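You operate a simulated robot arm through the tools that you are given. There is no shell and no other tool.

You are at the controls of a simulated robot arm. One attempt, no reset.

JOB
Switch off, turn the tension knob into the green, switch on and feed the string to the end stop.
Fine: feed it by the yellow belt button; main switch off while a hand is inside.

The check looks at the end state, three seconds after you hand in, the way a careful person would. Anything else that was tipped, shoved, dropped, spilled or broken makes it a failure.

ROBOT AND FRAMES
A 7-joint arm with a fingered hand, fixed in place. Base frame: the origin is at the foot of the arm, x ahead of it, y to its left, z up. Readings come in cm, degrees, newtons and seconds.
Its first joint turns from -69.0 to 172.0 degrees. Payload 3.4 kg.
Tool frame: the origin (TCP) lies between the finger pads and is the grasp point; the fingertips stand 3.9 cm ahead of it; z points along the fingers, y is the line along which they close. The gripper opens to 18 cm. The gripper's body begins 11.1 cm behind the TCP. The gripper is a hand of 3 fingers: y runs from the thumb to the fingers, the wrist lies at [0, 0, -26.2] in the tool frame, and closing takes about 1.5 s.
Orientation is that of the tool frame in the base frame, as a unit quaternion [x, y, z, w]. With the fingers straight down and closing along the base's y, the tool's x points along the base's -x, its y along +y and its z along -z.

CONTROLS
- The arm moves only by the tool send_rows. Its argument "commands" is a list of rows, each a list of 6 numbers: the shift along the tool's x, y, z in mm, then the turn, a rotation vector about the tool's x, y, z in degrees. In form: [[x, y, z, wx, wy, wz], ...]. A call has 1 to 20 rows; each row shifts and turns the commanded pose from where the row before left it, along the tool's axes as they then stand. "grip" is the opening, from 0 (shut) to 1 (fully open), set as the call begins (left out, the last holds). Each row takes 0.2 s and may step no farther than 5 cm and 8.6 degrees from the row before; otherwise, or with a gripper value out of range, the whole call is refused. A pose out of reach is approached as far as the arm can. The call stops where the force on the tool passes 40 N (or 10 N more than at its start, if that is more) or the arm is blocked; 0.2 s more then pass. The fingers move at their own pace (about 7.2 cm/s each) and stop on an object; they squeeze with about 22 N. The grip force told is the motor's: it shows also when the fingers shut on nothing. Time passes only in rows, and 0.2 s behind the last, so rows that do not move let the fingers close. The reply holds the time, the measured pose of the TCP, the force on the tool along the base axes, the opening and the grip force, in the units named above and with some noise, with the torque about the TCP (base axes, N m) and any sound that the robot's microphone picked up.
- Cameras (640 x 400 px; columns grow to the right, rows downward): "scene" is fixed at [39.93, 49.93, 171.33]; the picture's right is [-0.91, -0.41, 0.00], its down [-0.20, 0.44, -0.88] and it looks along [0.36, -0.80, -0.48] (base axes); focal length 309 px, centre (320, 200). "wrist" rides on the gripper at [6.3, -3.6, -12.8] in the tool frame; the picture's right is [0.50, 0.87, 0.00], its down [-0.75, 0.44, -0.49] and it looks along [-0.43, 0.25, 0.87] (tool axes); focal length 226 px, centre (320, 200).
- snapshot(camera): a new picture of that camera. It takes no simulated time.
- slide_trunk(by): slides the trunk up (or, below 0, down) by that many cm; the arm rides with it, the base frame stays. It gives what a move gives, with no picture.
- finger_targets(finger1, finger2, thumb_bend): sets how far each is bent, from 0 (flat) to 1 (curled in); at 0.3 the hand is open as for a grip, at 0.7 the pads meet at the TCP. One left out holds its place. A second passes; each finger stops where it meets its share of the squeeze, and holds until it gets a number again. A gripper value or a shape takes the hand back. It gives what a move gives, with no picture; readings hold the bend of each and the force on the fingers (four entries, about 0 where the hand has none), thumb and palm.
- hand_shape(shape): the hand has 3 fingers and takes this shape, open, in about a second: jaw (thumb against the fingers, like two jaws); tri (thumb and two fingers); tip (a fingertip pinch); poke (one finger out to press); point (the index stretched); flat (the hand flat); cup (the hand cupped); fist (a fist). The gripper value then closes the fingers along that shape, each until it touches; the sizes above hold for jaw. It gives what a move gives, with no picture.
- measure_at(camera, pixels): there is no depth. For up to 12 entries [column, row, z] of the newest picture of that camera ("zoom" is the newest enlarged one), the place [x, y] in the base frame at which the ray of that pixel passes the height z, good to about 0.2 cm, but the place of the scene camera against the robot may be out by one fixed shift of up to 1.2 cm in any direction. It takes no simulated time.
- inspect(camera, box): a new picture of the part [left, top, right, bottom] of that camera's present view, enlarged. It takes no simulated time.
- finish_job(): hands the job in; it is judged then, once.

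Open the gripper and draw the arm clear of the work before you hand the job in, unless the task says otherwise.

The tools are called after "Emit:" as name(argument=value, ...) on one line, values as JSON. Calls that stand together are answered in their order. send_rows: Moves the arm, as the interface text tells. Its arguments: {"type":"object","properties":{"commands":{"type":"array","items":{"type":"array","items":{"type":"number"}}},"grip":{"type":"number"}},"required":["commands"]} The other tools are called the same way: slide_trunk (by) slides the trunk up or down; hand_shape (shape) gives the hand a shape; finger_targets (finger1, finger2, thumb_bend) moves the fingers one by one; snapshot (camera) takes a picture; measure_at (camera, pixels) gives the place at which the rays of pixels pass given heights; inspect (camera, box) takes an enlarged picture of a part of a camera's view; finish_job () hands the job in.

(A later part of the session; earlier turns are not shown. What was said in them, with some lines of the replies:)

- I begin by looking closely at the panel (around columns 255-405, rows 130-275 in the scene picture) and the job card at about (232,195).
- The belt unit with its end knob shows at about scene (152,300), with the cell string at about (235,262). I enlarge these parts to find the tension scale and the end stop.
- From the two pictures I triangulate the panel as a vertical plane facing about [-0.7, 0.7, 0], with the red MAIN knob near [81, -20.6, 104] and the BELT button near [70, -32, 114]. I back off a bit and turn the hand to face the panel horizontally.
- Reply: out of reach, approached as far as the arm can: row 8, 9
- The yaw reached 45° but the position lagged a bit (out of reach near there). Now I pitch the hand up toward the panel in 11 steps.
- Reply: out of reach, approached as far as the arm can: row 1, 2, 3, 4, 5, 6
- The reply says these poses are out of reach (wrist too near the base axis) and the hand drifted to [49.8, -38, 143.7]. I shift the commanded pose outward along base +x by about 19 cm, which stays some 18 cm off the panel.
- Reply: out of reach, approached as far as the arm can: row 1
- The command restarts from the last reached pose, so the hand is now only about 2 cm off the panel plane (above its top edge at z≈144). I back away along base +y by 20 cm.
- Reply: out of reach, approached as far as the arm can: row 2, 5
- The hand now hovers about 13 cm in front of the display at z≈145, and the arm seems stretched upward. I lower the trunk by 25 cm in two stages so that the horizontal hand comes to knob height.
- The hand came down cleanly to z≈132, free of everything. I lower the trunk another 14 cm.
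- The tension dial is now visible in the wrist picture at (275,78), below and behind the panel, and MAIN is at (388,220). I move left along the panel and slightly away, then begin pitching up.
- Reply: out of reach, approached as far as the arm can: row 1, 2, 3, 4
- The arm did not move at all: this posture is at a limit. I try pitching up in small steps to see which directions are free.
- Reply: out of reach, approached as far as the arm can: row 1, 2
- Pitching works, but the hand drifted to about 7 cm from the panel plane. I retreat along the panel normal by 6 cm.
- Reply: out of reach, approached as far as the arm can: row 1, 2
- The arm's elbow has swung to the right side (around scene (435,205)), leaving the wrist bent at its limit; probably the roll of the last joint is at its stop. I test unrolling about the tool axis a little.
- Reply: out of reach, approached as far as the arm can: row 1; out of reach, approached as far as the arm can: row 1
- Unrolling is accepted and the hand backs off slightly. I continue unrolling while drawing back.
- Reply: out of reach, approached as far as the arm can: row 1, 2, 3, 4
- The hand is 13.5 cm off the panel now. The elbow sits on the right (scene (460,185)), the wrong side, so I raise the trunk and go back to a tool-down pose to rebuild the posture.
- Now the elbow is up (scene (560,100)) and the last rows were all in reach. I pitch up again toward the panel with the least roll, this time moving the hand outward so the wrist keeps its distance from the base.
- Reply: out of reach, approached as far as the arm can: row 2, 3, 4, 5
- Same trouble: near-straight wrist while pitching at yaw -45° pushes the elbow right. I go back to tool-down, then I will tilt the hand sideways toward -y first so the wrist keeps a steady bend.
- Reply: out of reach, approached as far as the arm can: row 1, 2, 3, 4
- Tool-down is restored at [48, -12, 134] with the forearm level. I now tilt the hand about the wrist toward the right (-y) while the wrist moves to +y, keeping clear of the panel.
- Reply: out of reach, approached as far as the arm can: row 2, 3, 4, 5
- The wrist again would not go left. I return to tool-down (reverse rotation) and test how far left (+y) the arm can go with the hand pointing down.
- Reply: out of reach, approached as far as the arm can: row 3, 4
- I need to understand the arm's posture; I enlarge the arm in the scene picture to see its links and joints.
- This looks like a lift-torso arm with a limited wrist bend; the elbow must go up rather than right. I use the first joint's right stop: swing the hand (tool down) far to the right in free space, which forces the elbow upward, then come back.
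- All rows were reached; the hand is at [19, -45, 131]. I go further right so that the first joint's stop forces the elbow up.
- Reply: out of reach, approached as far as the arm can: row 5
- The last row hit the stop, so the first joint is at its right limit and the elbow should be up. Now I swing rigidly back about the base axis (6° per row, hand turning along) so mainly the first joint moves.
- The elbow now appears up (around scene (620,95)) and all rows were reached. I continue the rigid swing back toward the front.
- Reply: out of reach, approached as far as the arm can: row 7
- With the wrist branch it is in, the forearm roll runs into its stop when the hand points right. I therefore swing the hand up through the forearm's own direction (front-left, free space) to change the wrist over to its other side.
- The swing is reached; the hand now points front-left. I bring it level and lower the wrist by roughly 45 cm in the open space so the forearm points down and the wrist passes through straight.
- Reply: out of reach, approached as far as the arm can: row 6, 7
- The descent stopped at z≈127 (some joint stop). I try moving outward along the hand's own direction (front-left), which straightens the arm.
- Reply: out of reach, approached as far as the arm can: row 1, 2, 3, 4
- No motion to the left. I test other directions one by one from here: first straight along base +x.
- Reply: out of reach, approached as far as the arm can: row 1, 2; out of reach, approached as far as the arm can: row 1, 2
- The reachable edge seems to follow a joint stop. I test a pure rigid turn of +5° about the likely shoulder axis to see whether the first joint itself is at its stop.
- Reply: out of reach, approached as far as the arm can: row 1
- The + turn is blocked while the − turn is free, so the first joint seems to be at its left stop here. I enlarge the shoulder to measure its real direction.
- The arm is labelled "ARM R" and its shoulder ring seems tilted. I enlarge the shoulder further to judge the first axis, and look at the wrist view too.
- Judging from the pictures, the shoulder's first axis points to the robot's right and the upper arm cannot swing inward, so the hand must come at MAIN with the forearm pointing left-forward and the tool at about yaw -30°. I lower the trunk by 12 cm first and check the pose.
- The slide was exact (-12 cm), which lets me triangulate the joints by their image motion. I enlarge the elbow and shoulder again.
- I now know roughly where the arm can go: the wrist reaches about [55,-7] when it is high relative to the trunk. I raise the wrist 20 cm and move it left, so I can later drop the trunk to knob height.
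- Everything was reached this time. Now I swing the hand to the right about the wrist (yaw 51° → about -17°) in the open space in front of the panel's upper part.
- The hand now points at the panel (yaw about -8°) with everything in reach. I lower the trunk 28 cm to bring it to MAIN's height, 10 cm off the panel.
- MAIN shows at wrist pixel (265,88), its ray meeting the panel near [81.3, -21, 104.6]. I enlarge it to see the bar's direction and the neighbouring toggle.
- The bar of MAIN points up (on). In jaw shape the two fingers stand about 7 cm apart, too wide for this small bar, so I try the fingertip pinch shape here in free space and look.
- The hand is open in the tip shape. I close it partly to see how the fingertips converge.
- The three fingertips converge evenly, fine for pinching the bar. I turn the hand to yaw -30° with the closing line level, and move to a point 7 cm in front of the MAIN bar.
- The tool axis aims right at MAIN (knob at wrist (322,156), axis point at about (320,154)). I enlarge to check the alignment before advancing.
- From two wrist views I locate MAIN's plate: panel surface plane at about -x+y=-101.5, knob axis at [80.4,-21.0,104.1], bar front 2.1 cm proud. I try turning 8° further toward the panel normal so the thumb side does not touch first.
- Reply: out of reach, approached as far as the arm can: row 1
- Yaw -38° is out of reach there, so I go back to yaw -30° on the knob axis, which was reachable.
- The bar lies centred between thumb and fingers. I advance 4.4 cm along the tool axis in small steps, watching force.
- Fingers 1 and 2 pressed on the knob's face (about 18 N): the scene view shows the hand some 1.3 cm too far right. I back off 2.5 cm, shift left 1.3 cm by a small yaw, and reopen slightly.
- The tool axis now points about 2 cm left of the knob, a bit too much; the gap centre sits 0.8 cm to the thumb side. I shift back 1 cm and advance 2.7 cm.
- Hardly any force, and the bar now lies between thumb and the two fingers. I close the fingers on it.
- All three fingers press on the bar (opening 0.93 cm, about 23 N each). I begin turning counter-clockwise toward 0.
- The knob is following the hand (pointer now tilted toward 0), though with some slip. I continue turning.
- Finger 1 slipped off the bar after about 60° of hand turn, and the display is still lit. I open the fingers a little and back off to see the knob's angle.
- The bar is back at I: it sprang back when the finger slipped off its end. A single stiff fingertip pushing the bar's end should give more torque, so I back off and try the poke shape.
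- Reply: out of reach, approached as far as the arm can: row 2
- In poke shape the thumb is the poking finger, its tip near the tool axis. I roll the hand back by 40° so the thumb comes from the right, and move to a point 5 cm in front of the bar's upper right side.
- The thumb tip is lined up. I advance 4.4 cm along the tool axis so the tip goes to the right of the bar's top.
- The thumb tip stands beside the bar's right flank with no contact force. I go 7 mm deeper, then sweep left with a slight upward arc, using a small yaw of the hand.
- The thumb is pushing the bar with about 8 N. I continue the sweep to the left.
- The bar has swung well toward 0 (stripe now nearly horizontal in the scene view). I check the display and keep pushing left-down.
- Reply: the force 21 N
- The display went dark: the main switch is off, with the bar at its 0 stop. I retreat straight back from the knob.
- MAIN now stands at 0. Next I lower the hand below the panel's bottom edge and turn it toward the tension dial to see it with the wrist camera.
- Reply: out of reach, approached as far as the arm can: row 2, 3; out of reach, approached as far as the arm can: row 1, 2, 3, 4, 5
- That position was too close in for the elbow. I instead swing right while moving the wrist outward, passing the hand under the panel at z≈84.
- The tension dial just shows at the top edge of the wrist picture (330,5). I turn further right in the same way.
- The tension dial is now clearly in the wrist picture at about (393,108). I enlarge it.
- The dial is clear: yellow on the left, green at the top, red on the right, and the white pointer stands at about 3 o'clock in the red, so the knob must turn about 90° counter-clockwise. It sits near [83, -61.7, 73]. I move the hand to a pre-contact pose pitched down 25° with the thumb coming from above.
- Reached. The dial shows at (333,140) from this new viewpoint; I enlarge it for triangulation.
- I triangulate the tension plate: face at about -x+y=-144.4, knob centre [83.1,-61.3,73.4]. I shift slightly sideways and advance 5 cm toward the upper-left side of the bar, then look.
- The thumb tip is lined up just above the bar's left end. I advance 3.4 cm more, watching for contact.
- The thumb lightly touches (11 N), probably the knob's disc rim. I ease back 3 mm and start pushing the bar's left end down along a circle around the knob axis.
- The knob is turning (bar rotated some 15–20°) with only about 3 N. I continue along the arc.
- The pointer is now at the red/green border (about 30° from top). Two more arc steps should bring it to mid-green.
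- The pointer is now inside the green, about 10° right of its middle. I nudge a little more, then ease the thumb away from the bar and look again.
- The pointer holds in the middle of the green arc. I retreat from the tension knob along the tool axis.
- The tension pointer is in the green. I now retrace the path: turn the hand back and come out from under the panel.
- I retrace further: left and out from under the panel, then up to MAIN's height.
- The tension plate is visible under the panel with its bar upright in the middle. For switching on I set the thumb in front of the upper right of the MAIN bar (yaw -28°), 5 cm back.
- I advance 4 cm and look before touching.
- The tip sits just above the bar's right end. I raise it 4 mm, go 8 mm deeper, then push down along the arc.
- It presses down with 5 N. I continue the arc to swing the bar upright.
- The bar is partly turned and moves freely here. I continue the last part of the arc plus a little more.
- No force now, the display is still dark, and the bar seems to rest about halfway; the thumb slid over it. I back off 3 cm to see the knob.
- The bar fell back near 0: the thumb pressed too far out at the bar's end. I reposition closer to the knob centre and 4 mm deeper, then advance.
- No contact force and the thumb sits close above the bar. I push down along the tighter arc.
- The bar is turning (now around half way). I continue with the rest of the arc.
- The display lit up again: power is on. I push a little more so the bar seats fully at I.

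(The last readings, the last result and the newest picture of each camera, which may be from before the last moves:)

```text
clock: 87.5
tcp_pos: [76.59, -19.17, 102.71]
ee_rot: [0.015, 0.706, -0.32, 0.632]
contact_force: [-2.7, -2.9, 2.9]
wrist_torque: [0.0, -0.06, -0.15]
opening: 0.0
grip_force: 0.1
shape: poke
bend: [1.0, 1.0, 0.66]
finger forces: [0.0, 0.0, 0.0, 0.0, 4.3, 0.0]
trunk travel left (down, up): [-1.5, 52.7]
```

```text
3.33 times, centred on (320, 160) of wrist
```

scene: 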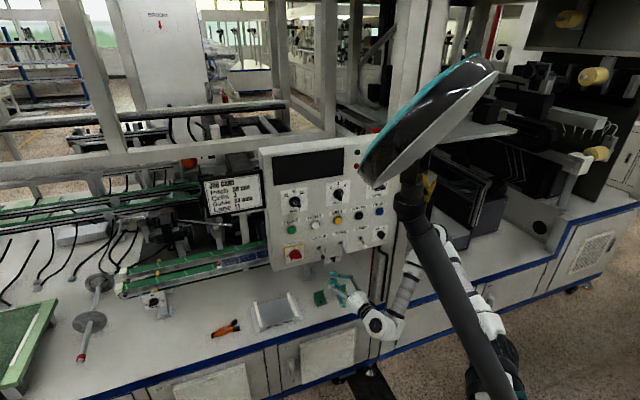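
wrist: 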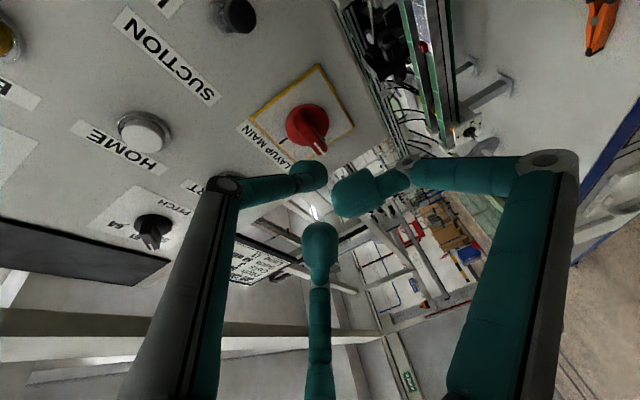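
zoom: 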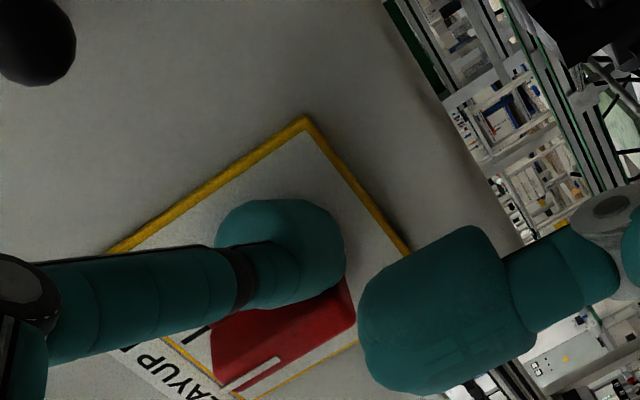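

MAIN stands at I and the display is lit. I move the thumb off to the right and retreat about 6 cm.

Emit:
send_rows(commands=[[1.6, -3.4, -1.2, 0, 0, 0], [0, 0, -20, 0, 0, 0], [0, 0, -20, 0, 0, 0], [0, 0, -20, 0, 0, 0]])

Emit:
inspect(camera="scene", box=[250, 120, 420, 280])

Emit:
snapshot(camera="wrist")

```text
clock: 88.5
tcp_pos: [70.94, -16.76, 102.73]
ee_rot: [0.016, 0.706, -0.32, 0.632]
contact_force: [-0.4, -0.3, 0.0]
wrist_torque: [-0.02, -0.03, 0.03]
opening: 0.03
grip_force: 0.0
shape: poke
bend: [1.0, 1.0, 0.67]
finger forces: [0.0, 0.0, 0.1, 0.0, 0.1, 0.0]
trunk travel left (down, up): [-1.5, 52.7]
```

```text
2.50 times, centred on (335, 200) of scene
```

zoom: 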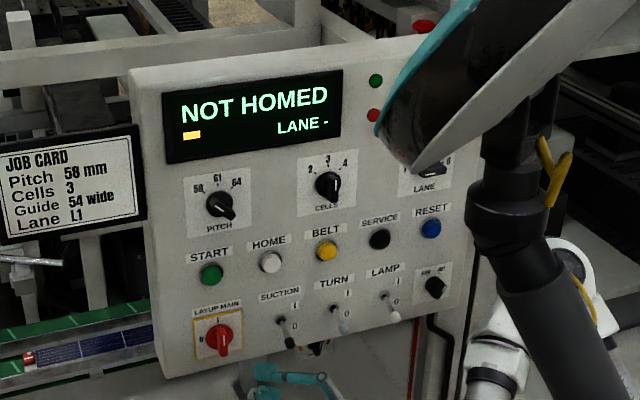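

```text
taken
```

wrist: 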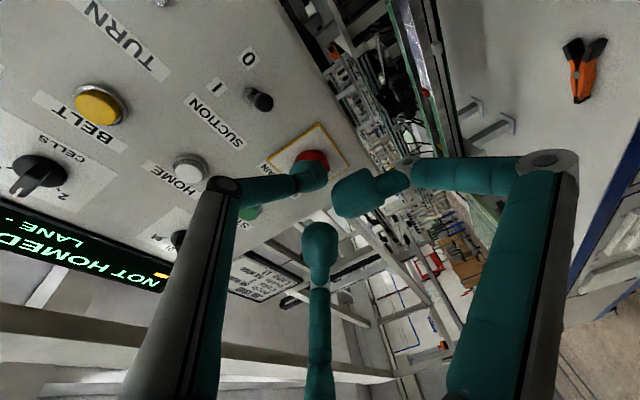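

Power is on and all switches are as before. I raise the trunk 10 cm to BELT's height.

Emit:
slide_trunk(by=10)

Emit:
snapshot(camera="wrist")

```text
clock: 89.8
tcp_pos: [71.18, -16.68, 112.41]
ee_rot: [0.016, 0.706, -0.321, 0.631]
contact_force: [1.2, -0.6, -0.5]
wrist_torque: [0.0, -0.01, 0.04]
opening: 0.02
grip_force: 0.0
shape: poke
bend: [1.0, 1.0, 0.67]
finger forces: [0.0, 0.0, 0.1, 0.0, 0.1, 0.0]
trunk travel left (down, up): [-11.5, 42.7]
```

```text
taken
```

wrist: 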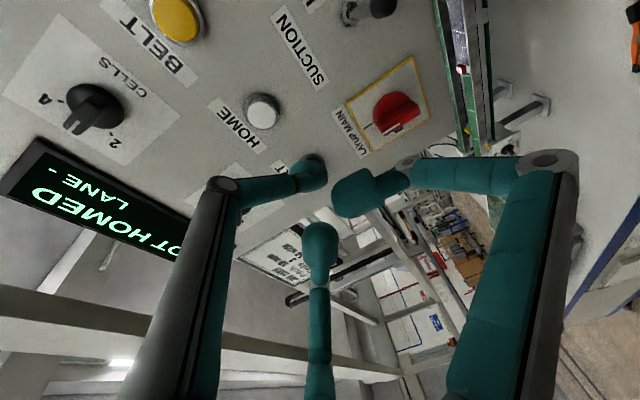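

I triangulate BELT at about [69.7,-31.5,114.3]. I turn the hand to yaw -42° and move right along the panel to 3 cm in front of the button.

Emit:
send_rows(commands=[[11.7, -37.6, -1, 6.3, 3.0, 0], [11.7, -37.6, 2, 6.3, 3.0, 0], [11.7, -37.6, 5, 0, 0, 0], [0, 0, 0, 0, 0, 0]])

Emit:
snapshot(camera="wrist")

Emit:
inspect(camera="scene", box=[290, 190, 410, 280])

```text
clock: 90.8
tcp_pos: [64.81, -26.95, 114.26]
ee_rot: [0.102, 0.698, -0.396, 0.588]
contact_force: [0.9, -0.4, 0.4]
wrist_torque: [-0.01, -0.05, -0.01]
opening: 0.0
grip_force: 0.1
shape: poke
bend: [1.0, 1.0, 0.67]
finger forces: [0.0, 0.1, 0.1, 0.0, 0.0, 0.0]
out of reach, approached as far as the arm can: row 2
trunk travel left (down, up): [-11.5, 42.7]
```

```text
taken
```

wrist: 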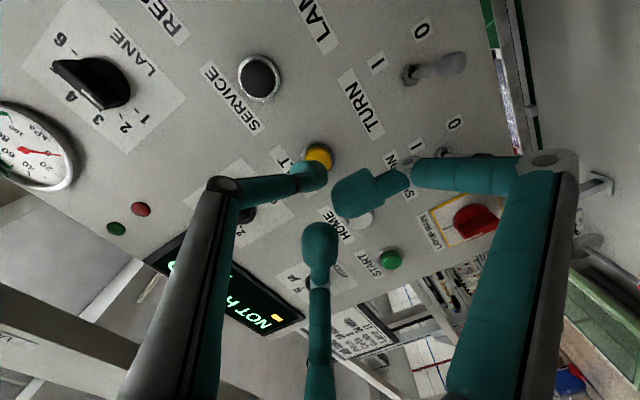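

```text
4.44 times, centred on (350, 235) of scene
```

zoom: 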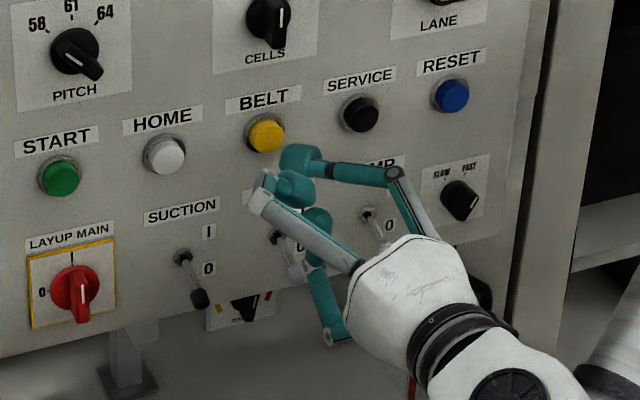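

The thumb tip is in line with the yellow button (at (320,157), tip at (313,175)). I shift 3 mm and advance gently until it touches.

Emit:
send_rows(commands=[[0, 3, 8, 0, 0, 0], [0, 0, 8, 0, 0, 0], [0, 0, 6, 0, 0, 0]])

Emit:
inspect(camera="wrist", box=[240, 100, 400, 220])

Emit:
inspect(camera="scene", box=[290, 190, 410, 280])

```text
clock: 91.6
tcp_pos: [66.61, -28.27, 114.4]
ee_rot: [0.102, 0.699, -0.394, 0.589]
contact_force: [0.6, 0.1, 0.2]
wrist_torque: [0.01, 0.01, 0.01]
opening: 0.0
grip_force: 0.0
shape: poke
bend: [1.0, 1.0, 0.67]
finger forces: [0.0, 0.1, 0.1, 0.1, 0.1, 0.0]
trunk travel left (down, up): [-11.5, 42.7]
```

```text
3.33 times, centred on (320, 160) of wrist
```

zoom: 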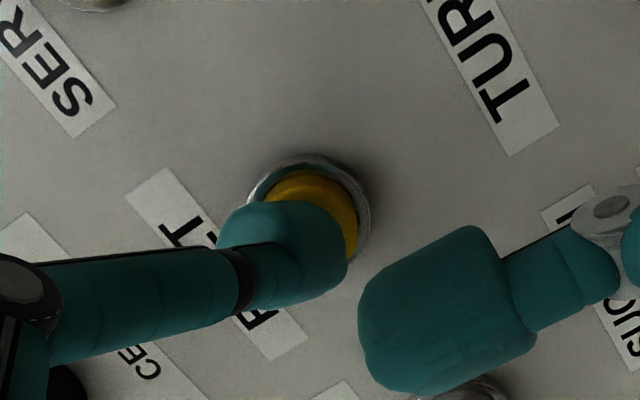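

```text
4.44 times, centred on (350, 235) of scene
```

zoom: 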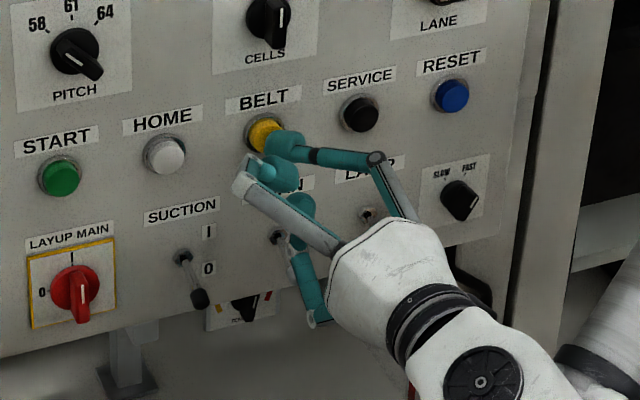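

The tip is slightly high on the button; I shift 5 mm down and 3 mm left, then press in gently.

Emit:
send_rows(commands=[[5, 2.7, 2, 0, 0, 0], [0, 0, 4, 0, 0, 0], [0, 0, 3, 0, 0, 0], [0, 0, 2, 0, 0, 0]])

Emit:
inspect(camera="wrist", box=[240, 100, 400, 220])

Emit:
snapshot(camera="scene")

```text
clock: 92.6
tcp_pos: [67.35, -28.81, 114.02]
ee_rot: [0.101, 0.698, -0.395, 0.589]
contact_force: [-5.1, 4.2, -2.0]
wrist_torque: [0.06, 0.05, -0.08]
opening: 0.0
grip_force: 0.0
shape: poke
bend: [1.0, 1.0, 0.67]
finger forces: [0.1, 0.0, 0.1, 0.1, 6.0, 0.1]
trunk travel left (down, up): [-11.5, 42.7]
heard: click
```

```text
3.33 times, centred on (320, 160) of wrist
```

zoom: 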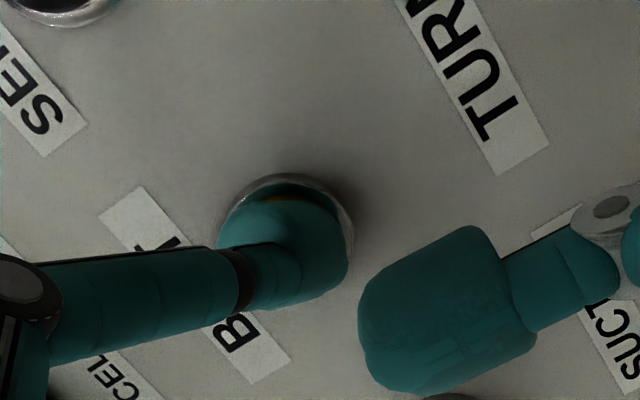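

```text
taken
```

scene: 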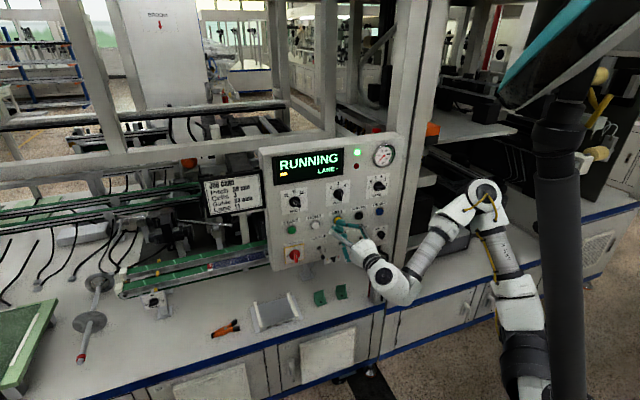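

A click was heard and the display shows RUNNING with the green lamp lit. I check the string's position and hold.

Emit:
inspect(camera="scene", box=[110, 220, 300, 320])

Emit:
send_rows(commands=[[0, 0, 0, 0, 0, 0], [0, 0, 0, 0, 0, 0]])

Emit:
inspect(camera="scene", box=[110, 220, 300, 320])

```text
3.37 times, centred on (205, 270) of scene
```

zoom: 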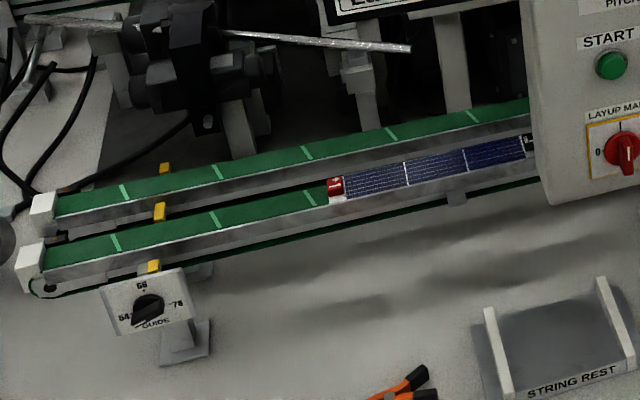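

```text
clock: 93.2
tcp_pos: [67.44, -28.81, 113.9]
ee_rot: [0.101, 0.699, -0.394, 0.589]
contact_force: [-5.6, 4.8, -0.4]
wrist_torque: [0.04, 0.03, 0.01]
opening: 0.01
grip_force: 0.1
shape: poke
bend: [1.0, 1.0, 0.67]
finger forces: [0.0, 0.1, 0.1, 0.0, 7.4, 0.0]
trunk travel left (down, up): [-11.5, 42.7]
```

```text
3.37 times, centred on (205, 270) of scene
```

zoom: 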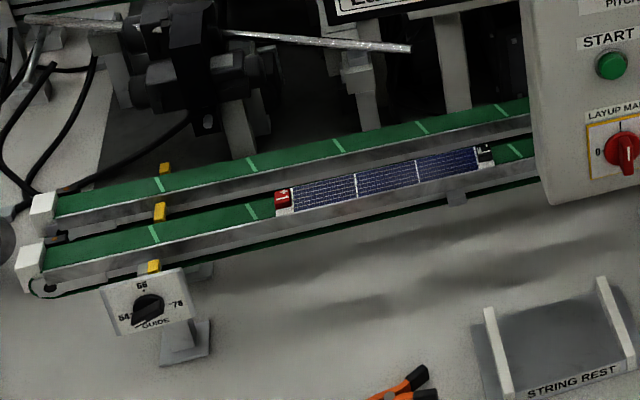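

The string moves left toward the white end stop: lead edge from (335,190) to (283,200) in the enlarged view within 0.6 s. I hold the button for about 1.2 s more, then check.

Emit:
send_rows(commands=[[0, 0, 0, 0, 0, 0], [0, 0, 0, 0, 0, 0], [0, 0, 0, 0, 0, 0], [0, 0, 0, 0, 0, 0], [0, 0, 0, 0, 0, 0]])

Emit:
inspect(camera="scene", box=[110, 220, 300, 320])

```text
clock: 94.4
tcp_pos: [67.27, -28.82, 113.9]
ee_rot: [0.101, 0.699, -0.394, 0.589]
contact_force: [-4.8, 6.7, -0.5]
wrist_torque: [0.0, 0.0, 0.06]
opening: 0.0
grip_force: 0.1
shape: poke
bend: [1.0, 1.0, 0.67]
finger forces: [0.0, 0.0, 0.0, 0.0, 7.9, 0.0]
trunk travel left (down, up): [-11.5, 42.7]
```

```text
3.37 times, centred on (205, 270) of scene
```

zoom: 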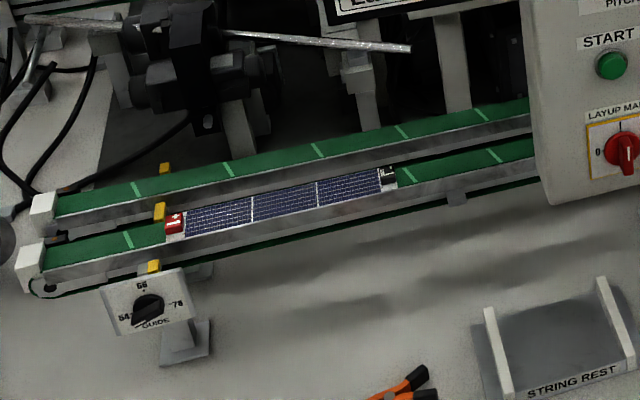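

The lead edge now reaches the yellow guide at (165,225), about 120 px from the stop. I hold 0.8 s more.

Emit:
send_rows(commands=[[0, 0, 0, 0, 0, 0], [0, 0, 0, 0, 0, 0], [0, 0, 0, 0, 0, 0]])

Emit:
inspect(camera="scene", box=[110, 220, 300, 320])

Emit:
inspect(camera="scene", box=[110, 260, 200, 325])

```text
clock: 95.2
tcp_pos: [67.35, -28.88, 113.86]
ee_rot: [0.101, 0.698, -0.395, 0.589]
contact_force: [-4.1, 6.6, 1.2]
wrist_torque: [0.0, 0.0, 0.05]
opening: 0.0
grip_force: 0.0
shape: poke
bend: [1.0, 1.0, 0.67]
finger forces: [0.0, 0.1, 0.1, 0.0, 7.9, 0.0]
trunk travel left (down, up): [-11.5, 42.7]
```

```text
3.37 times, centred on (205, 270) of scene
```

zoom: 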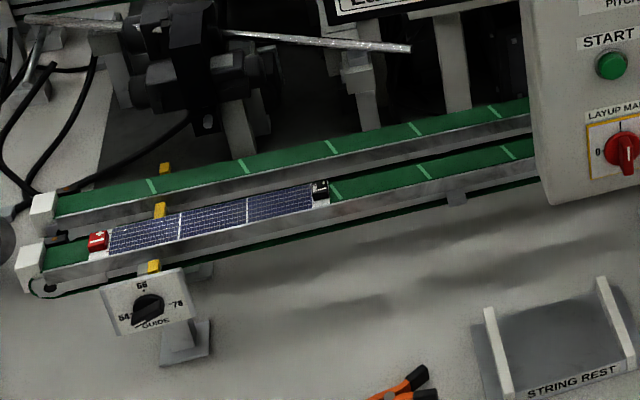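

```text
6.15 times, centred on (155, 292) of scene
```

zoom: 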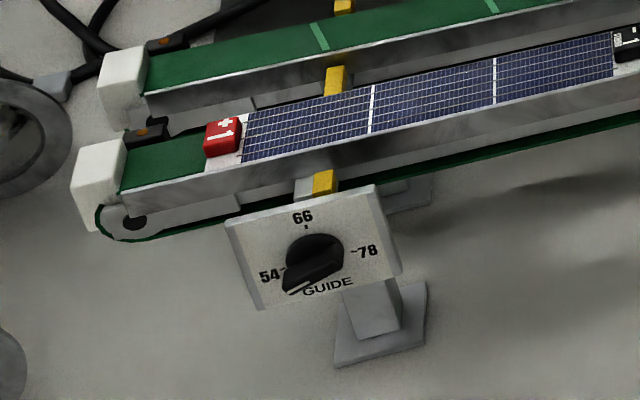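

The lead edge is about 13 px (roughly 0.45 s) from the stop. I hold just one more row and look.

Emit:
send_rows(commands=[[0, 0, 0, 0, 0, 0]])

Emit:
inspect(camera="scene", box=[110, 260, 200, 325])

```text
clock: 95.6
tcp_pos: [67.39, -28.8, 113.84]
ee_rot: [0.1, 0.699, -0.394, 0.589]
contact_force: [-4.8, 6.2, 0.6]
wrist_torque: [-0.02, -0.03, 0.07]
opening: 0.0
grip_force: 0.2
shape: poke
bend: [1.0, 1.0, 0.67]
finger forces: [0.0, 0.0, 0.0, 0.1, 7.7, 0.1]
trunk travel left (down, up): [-11.5, 42.7]
```

```text
6.15 times, centred on (155, 292) of scene
```

zoom: 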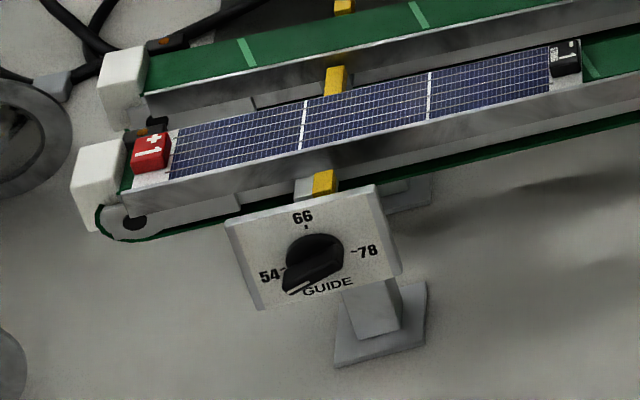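

The lead is now within a few millimetres of the stop block. I release by retreating slowly, which should just let it close the gap.

Emit:
send_rows(commands=[[0, 0, -3, 0, 0, 0], [0, 0, -10, 0, 0, 0]])

Emit:
inspect(camera="scene", box=[110, 260, 200, 325])

Emit:
inspect(camera="scene", box=[250, 120, 420, 280])

```text
clock: 96.2
tcp_pos: [66.5, -28.23, 113.89]
ee_rot: [0.102, 0.699, -0.395, 0.588]
contact_force: [-0.5, -0.4, -0.1]
wrist_torque: [0.0, 0.01, 0.01]
opening: 0.01
grip_force: 0.0
shape: poke
bend: [1.0, 1.0, 0.66]
finger forces: [0.1, 0.0, 0.1, 0.1, 0.0, 0.0]
trunk travel left (down, up): [-11.5, 42.7]
```

```text
6.15 times, centred on (155, 292) of scene
```

zoom: 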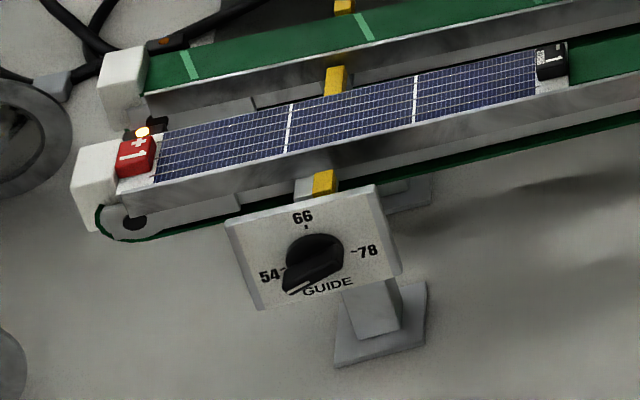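

```text
2.50 times, centred on (335, 200) of scene
```

zoom: 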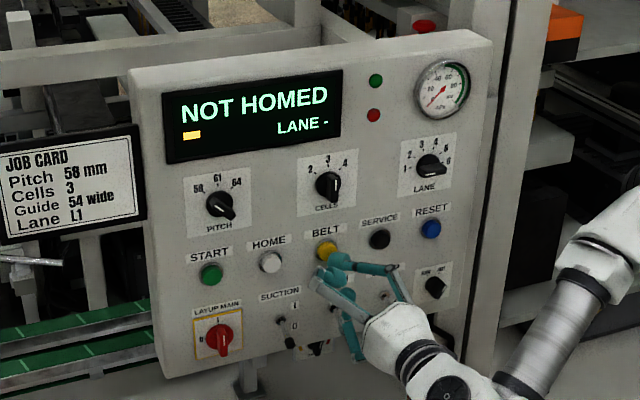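

The string's red lead sits against the white stop and the end sensor lamp (142,132) is lit; the display no longer shows RUNNING. I retreat from the button.

Emit:
send_rows(commands=[[0, 0, -15, 0, 0, 0], [0, 0, -15, 0, 0, 0]])

Emit:
inspect(camera="scene", box=[290, 190, 410, 280])

Emit:
inspect(camera="scene", box=[115, 265, 155, 300])

```text
clock: 96.8
tcp_pos: [64.19, -26.03, 113.79]
ee_rot: [0.101, 0.698, -0.395, 0.588]
contact_force: [-0.1, -0.2, -0.4]
wrist_torque: [0.03, -0.03, 0.0]
opening: 0.02
grip_force: 0.0
shape: poke
bend: [1.0, 1.0, 0.66]
finger forces: [0.0, 0.0, 0.0, 0.1, 0.0, 0.1]
trunk travel left (down, up): [-11.5, 42.7]
```

```text
4.44 times, centred on (350, 235) of scene
```

zoom: 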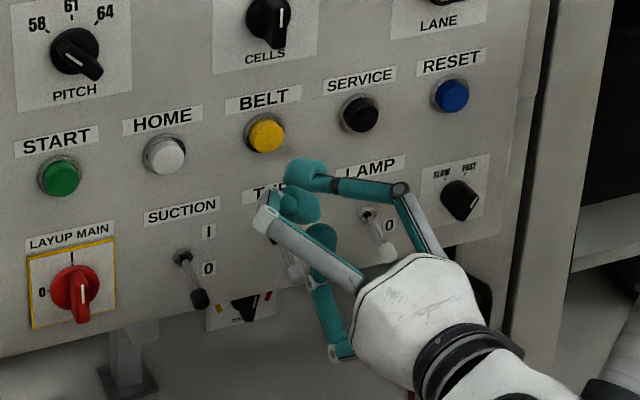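

```text
11.43 times, centred on (135, 282) of scene
```

zoom: 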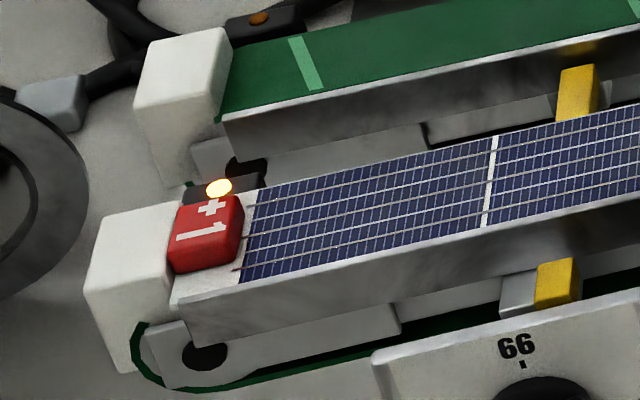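

The red lead touches the stop with its sensor lit. I draw back a bit more and raise the trunk to lift the hand above the panel.

Emit:
send_rows(commands=[[0, 0, -15, 0, 0, 0]])

Emit:
slide_trunk(by=32)

Emit:
snapshot(camera="scene")

Emit:
snapshot(camera="wrist")

```text
clock: 97.2
tcp_pos: [63.1, -24.92, 113.86]
ee_rot: [0.101, 0.699, -0.394, 0.588]
contact_force: [0.0, -0.2, 0.2]
wrist_torque: [-0.01, 0.04, 0.01]
opening: 0.01
grip_force: 0.1
shape: poke
bend: [1.0, 1.0, 0.66]
finger forces: [0.0, 0.0, 0.0, 0.0, 0.1, 0.1]
trunk travel left (down, up): [-11.5, 42.7]
```

```text
clock: 100.4
tcp_pos: [63.23, -25.13, 145.78]
ee_rot: [0.101, 0.698, -0.395, 0.588]
contact_force: [0.1, -0.1, 1.0]
wrist_torque: [0.0, -0.01, -0.01]
opening: 0.0
grip_force: 0.0
shape: poke
bend: [1.0, 1.0, 0.66]
finger forces: [0.0, 0.1, 0.1, 0.0, 0.0, 0.0]
trunk travel left (down, up): [-43.5, 10.7]
```

```text
taken
```

scene: 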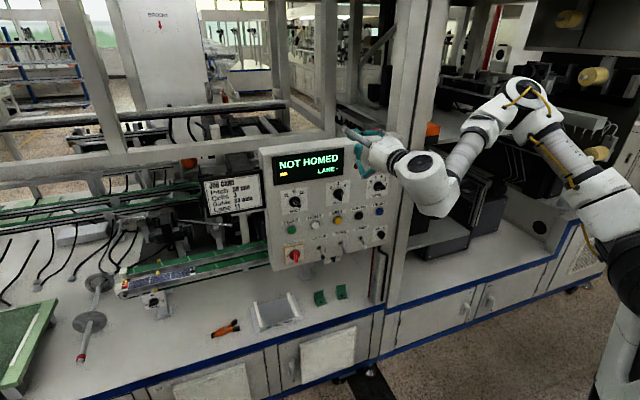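

```text
taken
```

wrist: 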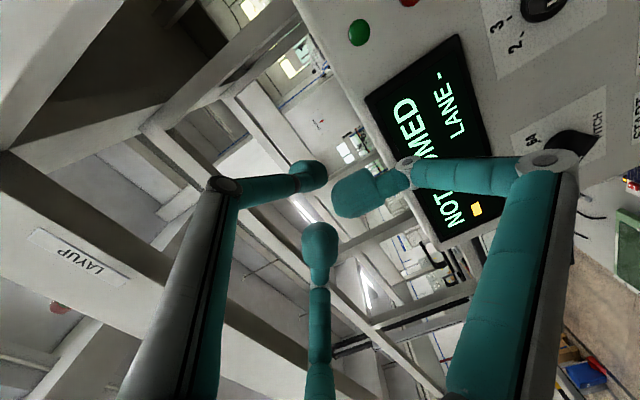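

The hand is above the panel, clear of it. I swing it away to the left about the wrist, then open the hand, and inspect the panel.

Emit:
send_rows(commands=[[-16.5, 34.5, -2.8, -7.58, -3.63, 0], [-16.5, 34.5, -2.8, -7.58, -3.63, 0], [-16.5, 34.5, -2.8, -7.58, -3.63, 0], [-16.5, 34.5, -2.8, -7.58, -3.63, 0], [-16.5, 34.5, -2.8, -7.58, -3.63, 0], [-16.5, 34.5, -2.8, -7.58, -3.63, 0], [-16.5, 34.5, -2.8, -7.58, -3.63, 0]])

Emit:
hand_shape(shape="jaw")

Emit:
snapshot(camera="scene")

Emit:
inspect(camera="scene", box=[250, 120, 420, 280])

Emit:
inspect(camera="scene", box=[320, 245, 350, 275])

Emit:
inspect(camera="scene", box=[110, 220, 300, 320])

```text
clock: 102.0
tcp_pos: [68.97, 0.04, 145.63]
ee_rot: [-0.256, 0.658, -0.056, 0.705]
contact_force: [-0.2, 0.1, 0.1]
wrist_torque: [0.01, 0.03, 0.01]
opening: 0.0
grip_force: 0.0
shape: poke
bend: [1.0, 1.0, 0.66]
finger forces: [0.1, 0.1, 0.0, 0.0, 0.1, 0.1]
trunk travel left (down, up): [-43.5, 10.7]
```

```text
clock: 102.9
tcp_pos: [68.81, -0.13, 145.72]
ee_rot: [-0.256, 0.658, -0.056, 0.706]
contact_force: [0.1, 0.0, -0.8]
wrist_torque: [-0.01, -0.03, -0.06]
opening: 18.01
grip_force: 0.1
shape: jaw
bend: [0.3, 0.3, 0.3]
finger forces: [0.1, 0.1, 0.1, 0.1, 0.1, 0.1]
trunk travel left (down, up): [-43.5, 10.7]
```

```text
taken
```

scene: 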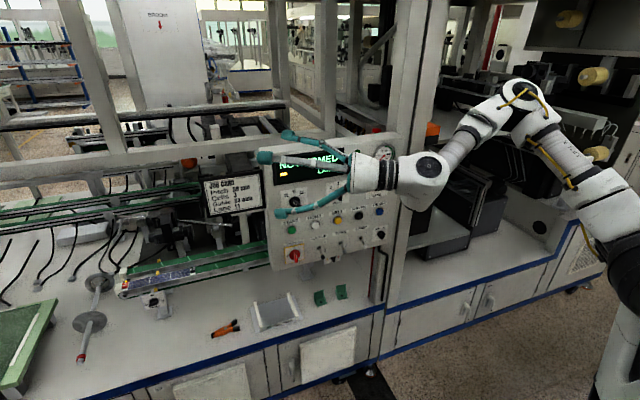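

```text
2.50 times, centred on (335, 200) of scene
```

zoom: 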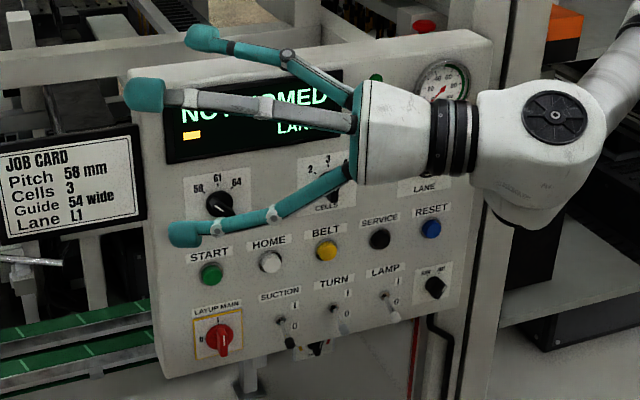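

```text
13.33 times, centred on (335, 260) of scene
```

zoom: 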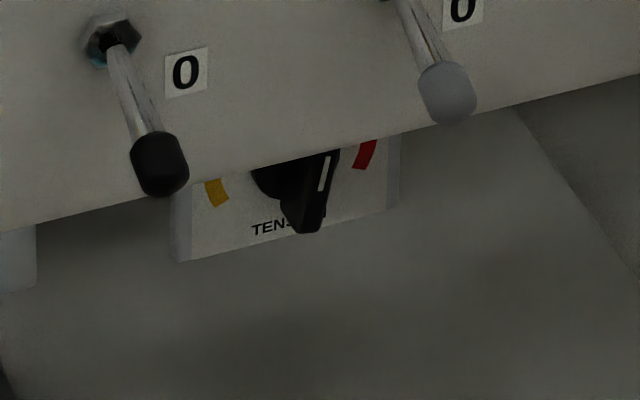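

```text
3.37 times, centred on (205, 270) of scene
```

zoom: 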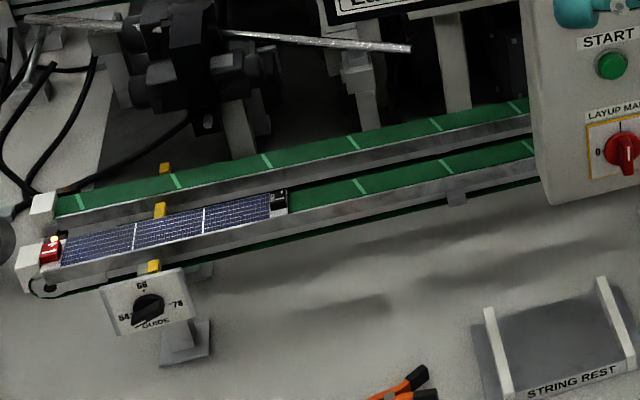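

Everything is as wanted: power on at I, tension pointer upright in the green, string at the stop, other knobs and toggles untouched. I swing the open hand further clear to the left before handing in.

Emit:
send_rows(commands=[[-16.5, 34.5, -2.8, -7.58, -3.63, 0], [-16.5, 34.5, -2.8, -7.58, -3.63, 0], [-16.5, 34.5, -2.8, -7.58, -3.63, 0], [-16.5, 34.5, -2.8, -7.58, -3.63, 0]])

Emit:
snapshot(camera="scene")

Emit:
inspect(camera="scene", box=[110, 260, 200, 325])

```text
clock: 103.9
tcp_pos: [60.63, 12.45, 145.57]
ee_rot: [-0.436, 0.557, 0.152, 0.69]
contact_force: [-0.3, -0.5, 1.1]
wrist_torque: [-0.01, -0.01, 0.02]
opening: 17.97
grip_force: 0.1
shape: jaw
bend: [0.3, 0.3, 0.3]
finger forces: [0.1, 0.0, 0.1, 0.1, 0.0, 0.0]
trunk travel left (down, up): [-43.5, 10.7]
```

```text
taken
```

scene: 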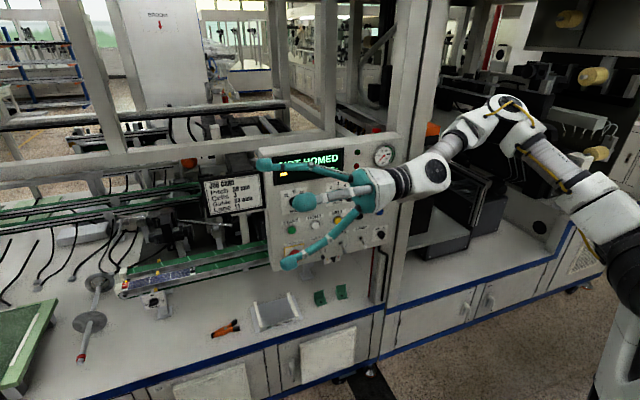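

```text
6.15 times, centred on (155, 292) of scene
```

zoom: 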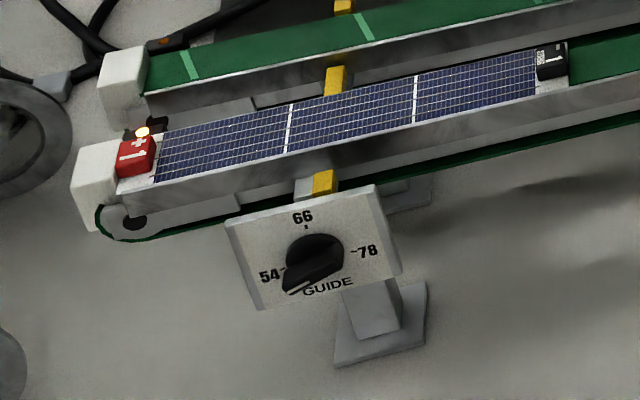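

The hand is open and well clear of the panel (about 38 cm off), the string rests against the end stop with its sensor lit, the main switch is on and the tension is in the green. I hand the job in.

Emit:
finish_job()

```text
The job is handed in.
```

The job is done and handed in; the result of the check has not come back to me.

- **Main switch:** I turned it to 0 before reaching under the panel and back to I afterwards. The display went dark while it was off and lit again when it came back on.
- **Tension knob:** It was in the red at about 3 o'clock. I turned it counter-clockwise; the pointer now stands about 10° right of the top, inside the green arc.
- **String:** I fed it with the yellow BELT button until its red lead rested against the white end stop. The sensor lamp at the stop lit up and the belt stopped when I let go.
- **Everything else:** The other knobs, the toggles and the objects on the table look as they did at the start. The hand is open and well clear of the panel.

- **First try to switch off:** I tried to turn the main switch by gripping it, but the fingers slipped and the switch sprang back to I. I then turned it by pushing the bar with the thumb.
- **Switching back on:** This took two pushes, because the thumb slid off the end of the bar on the first.
- **Display:** It still reads NOT HOMED, as it did at the start. I did not press HOME because the job did not ask for it.
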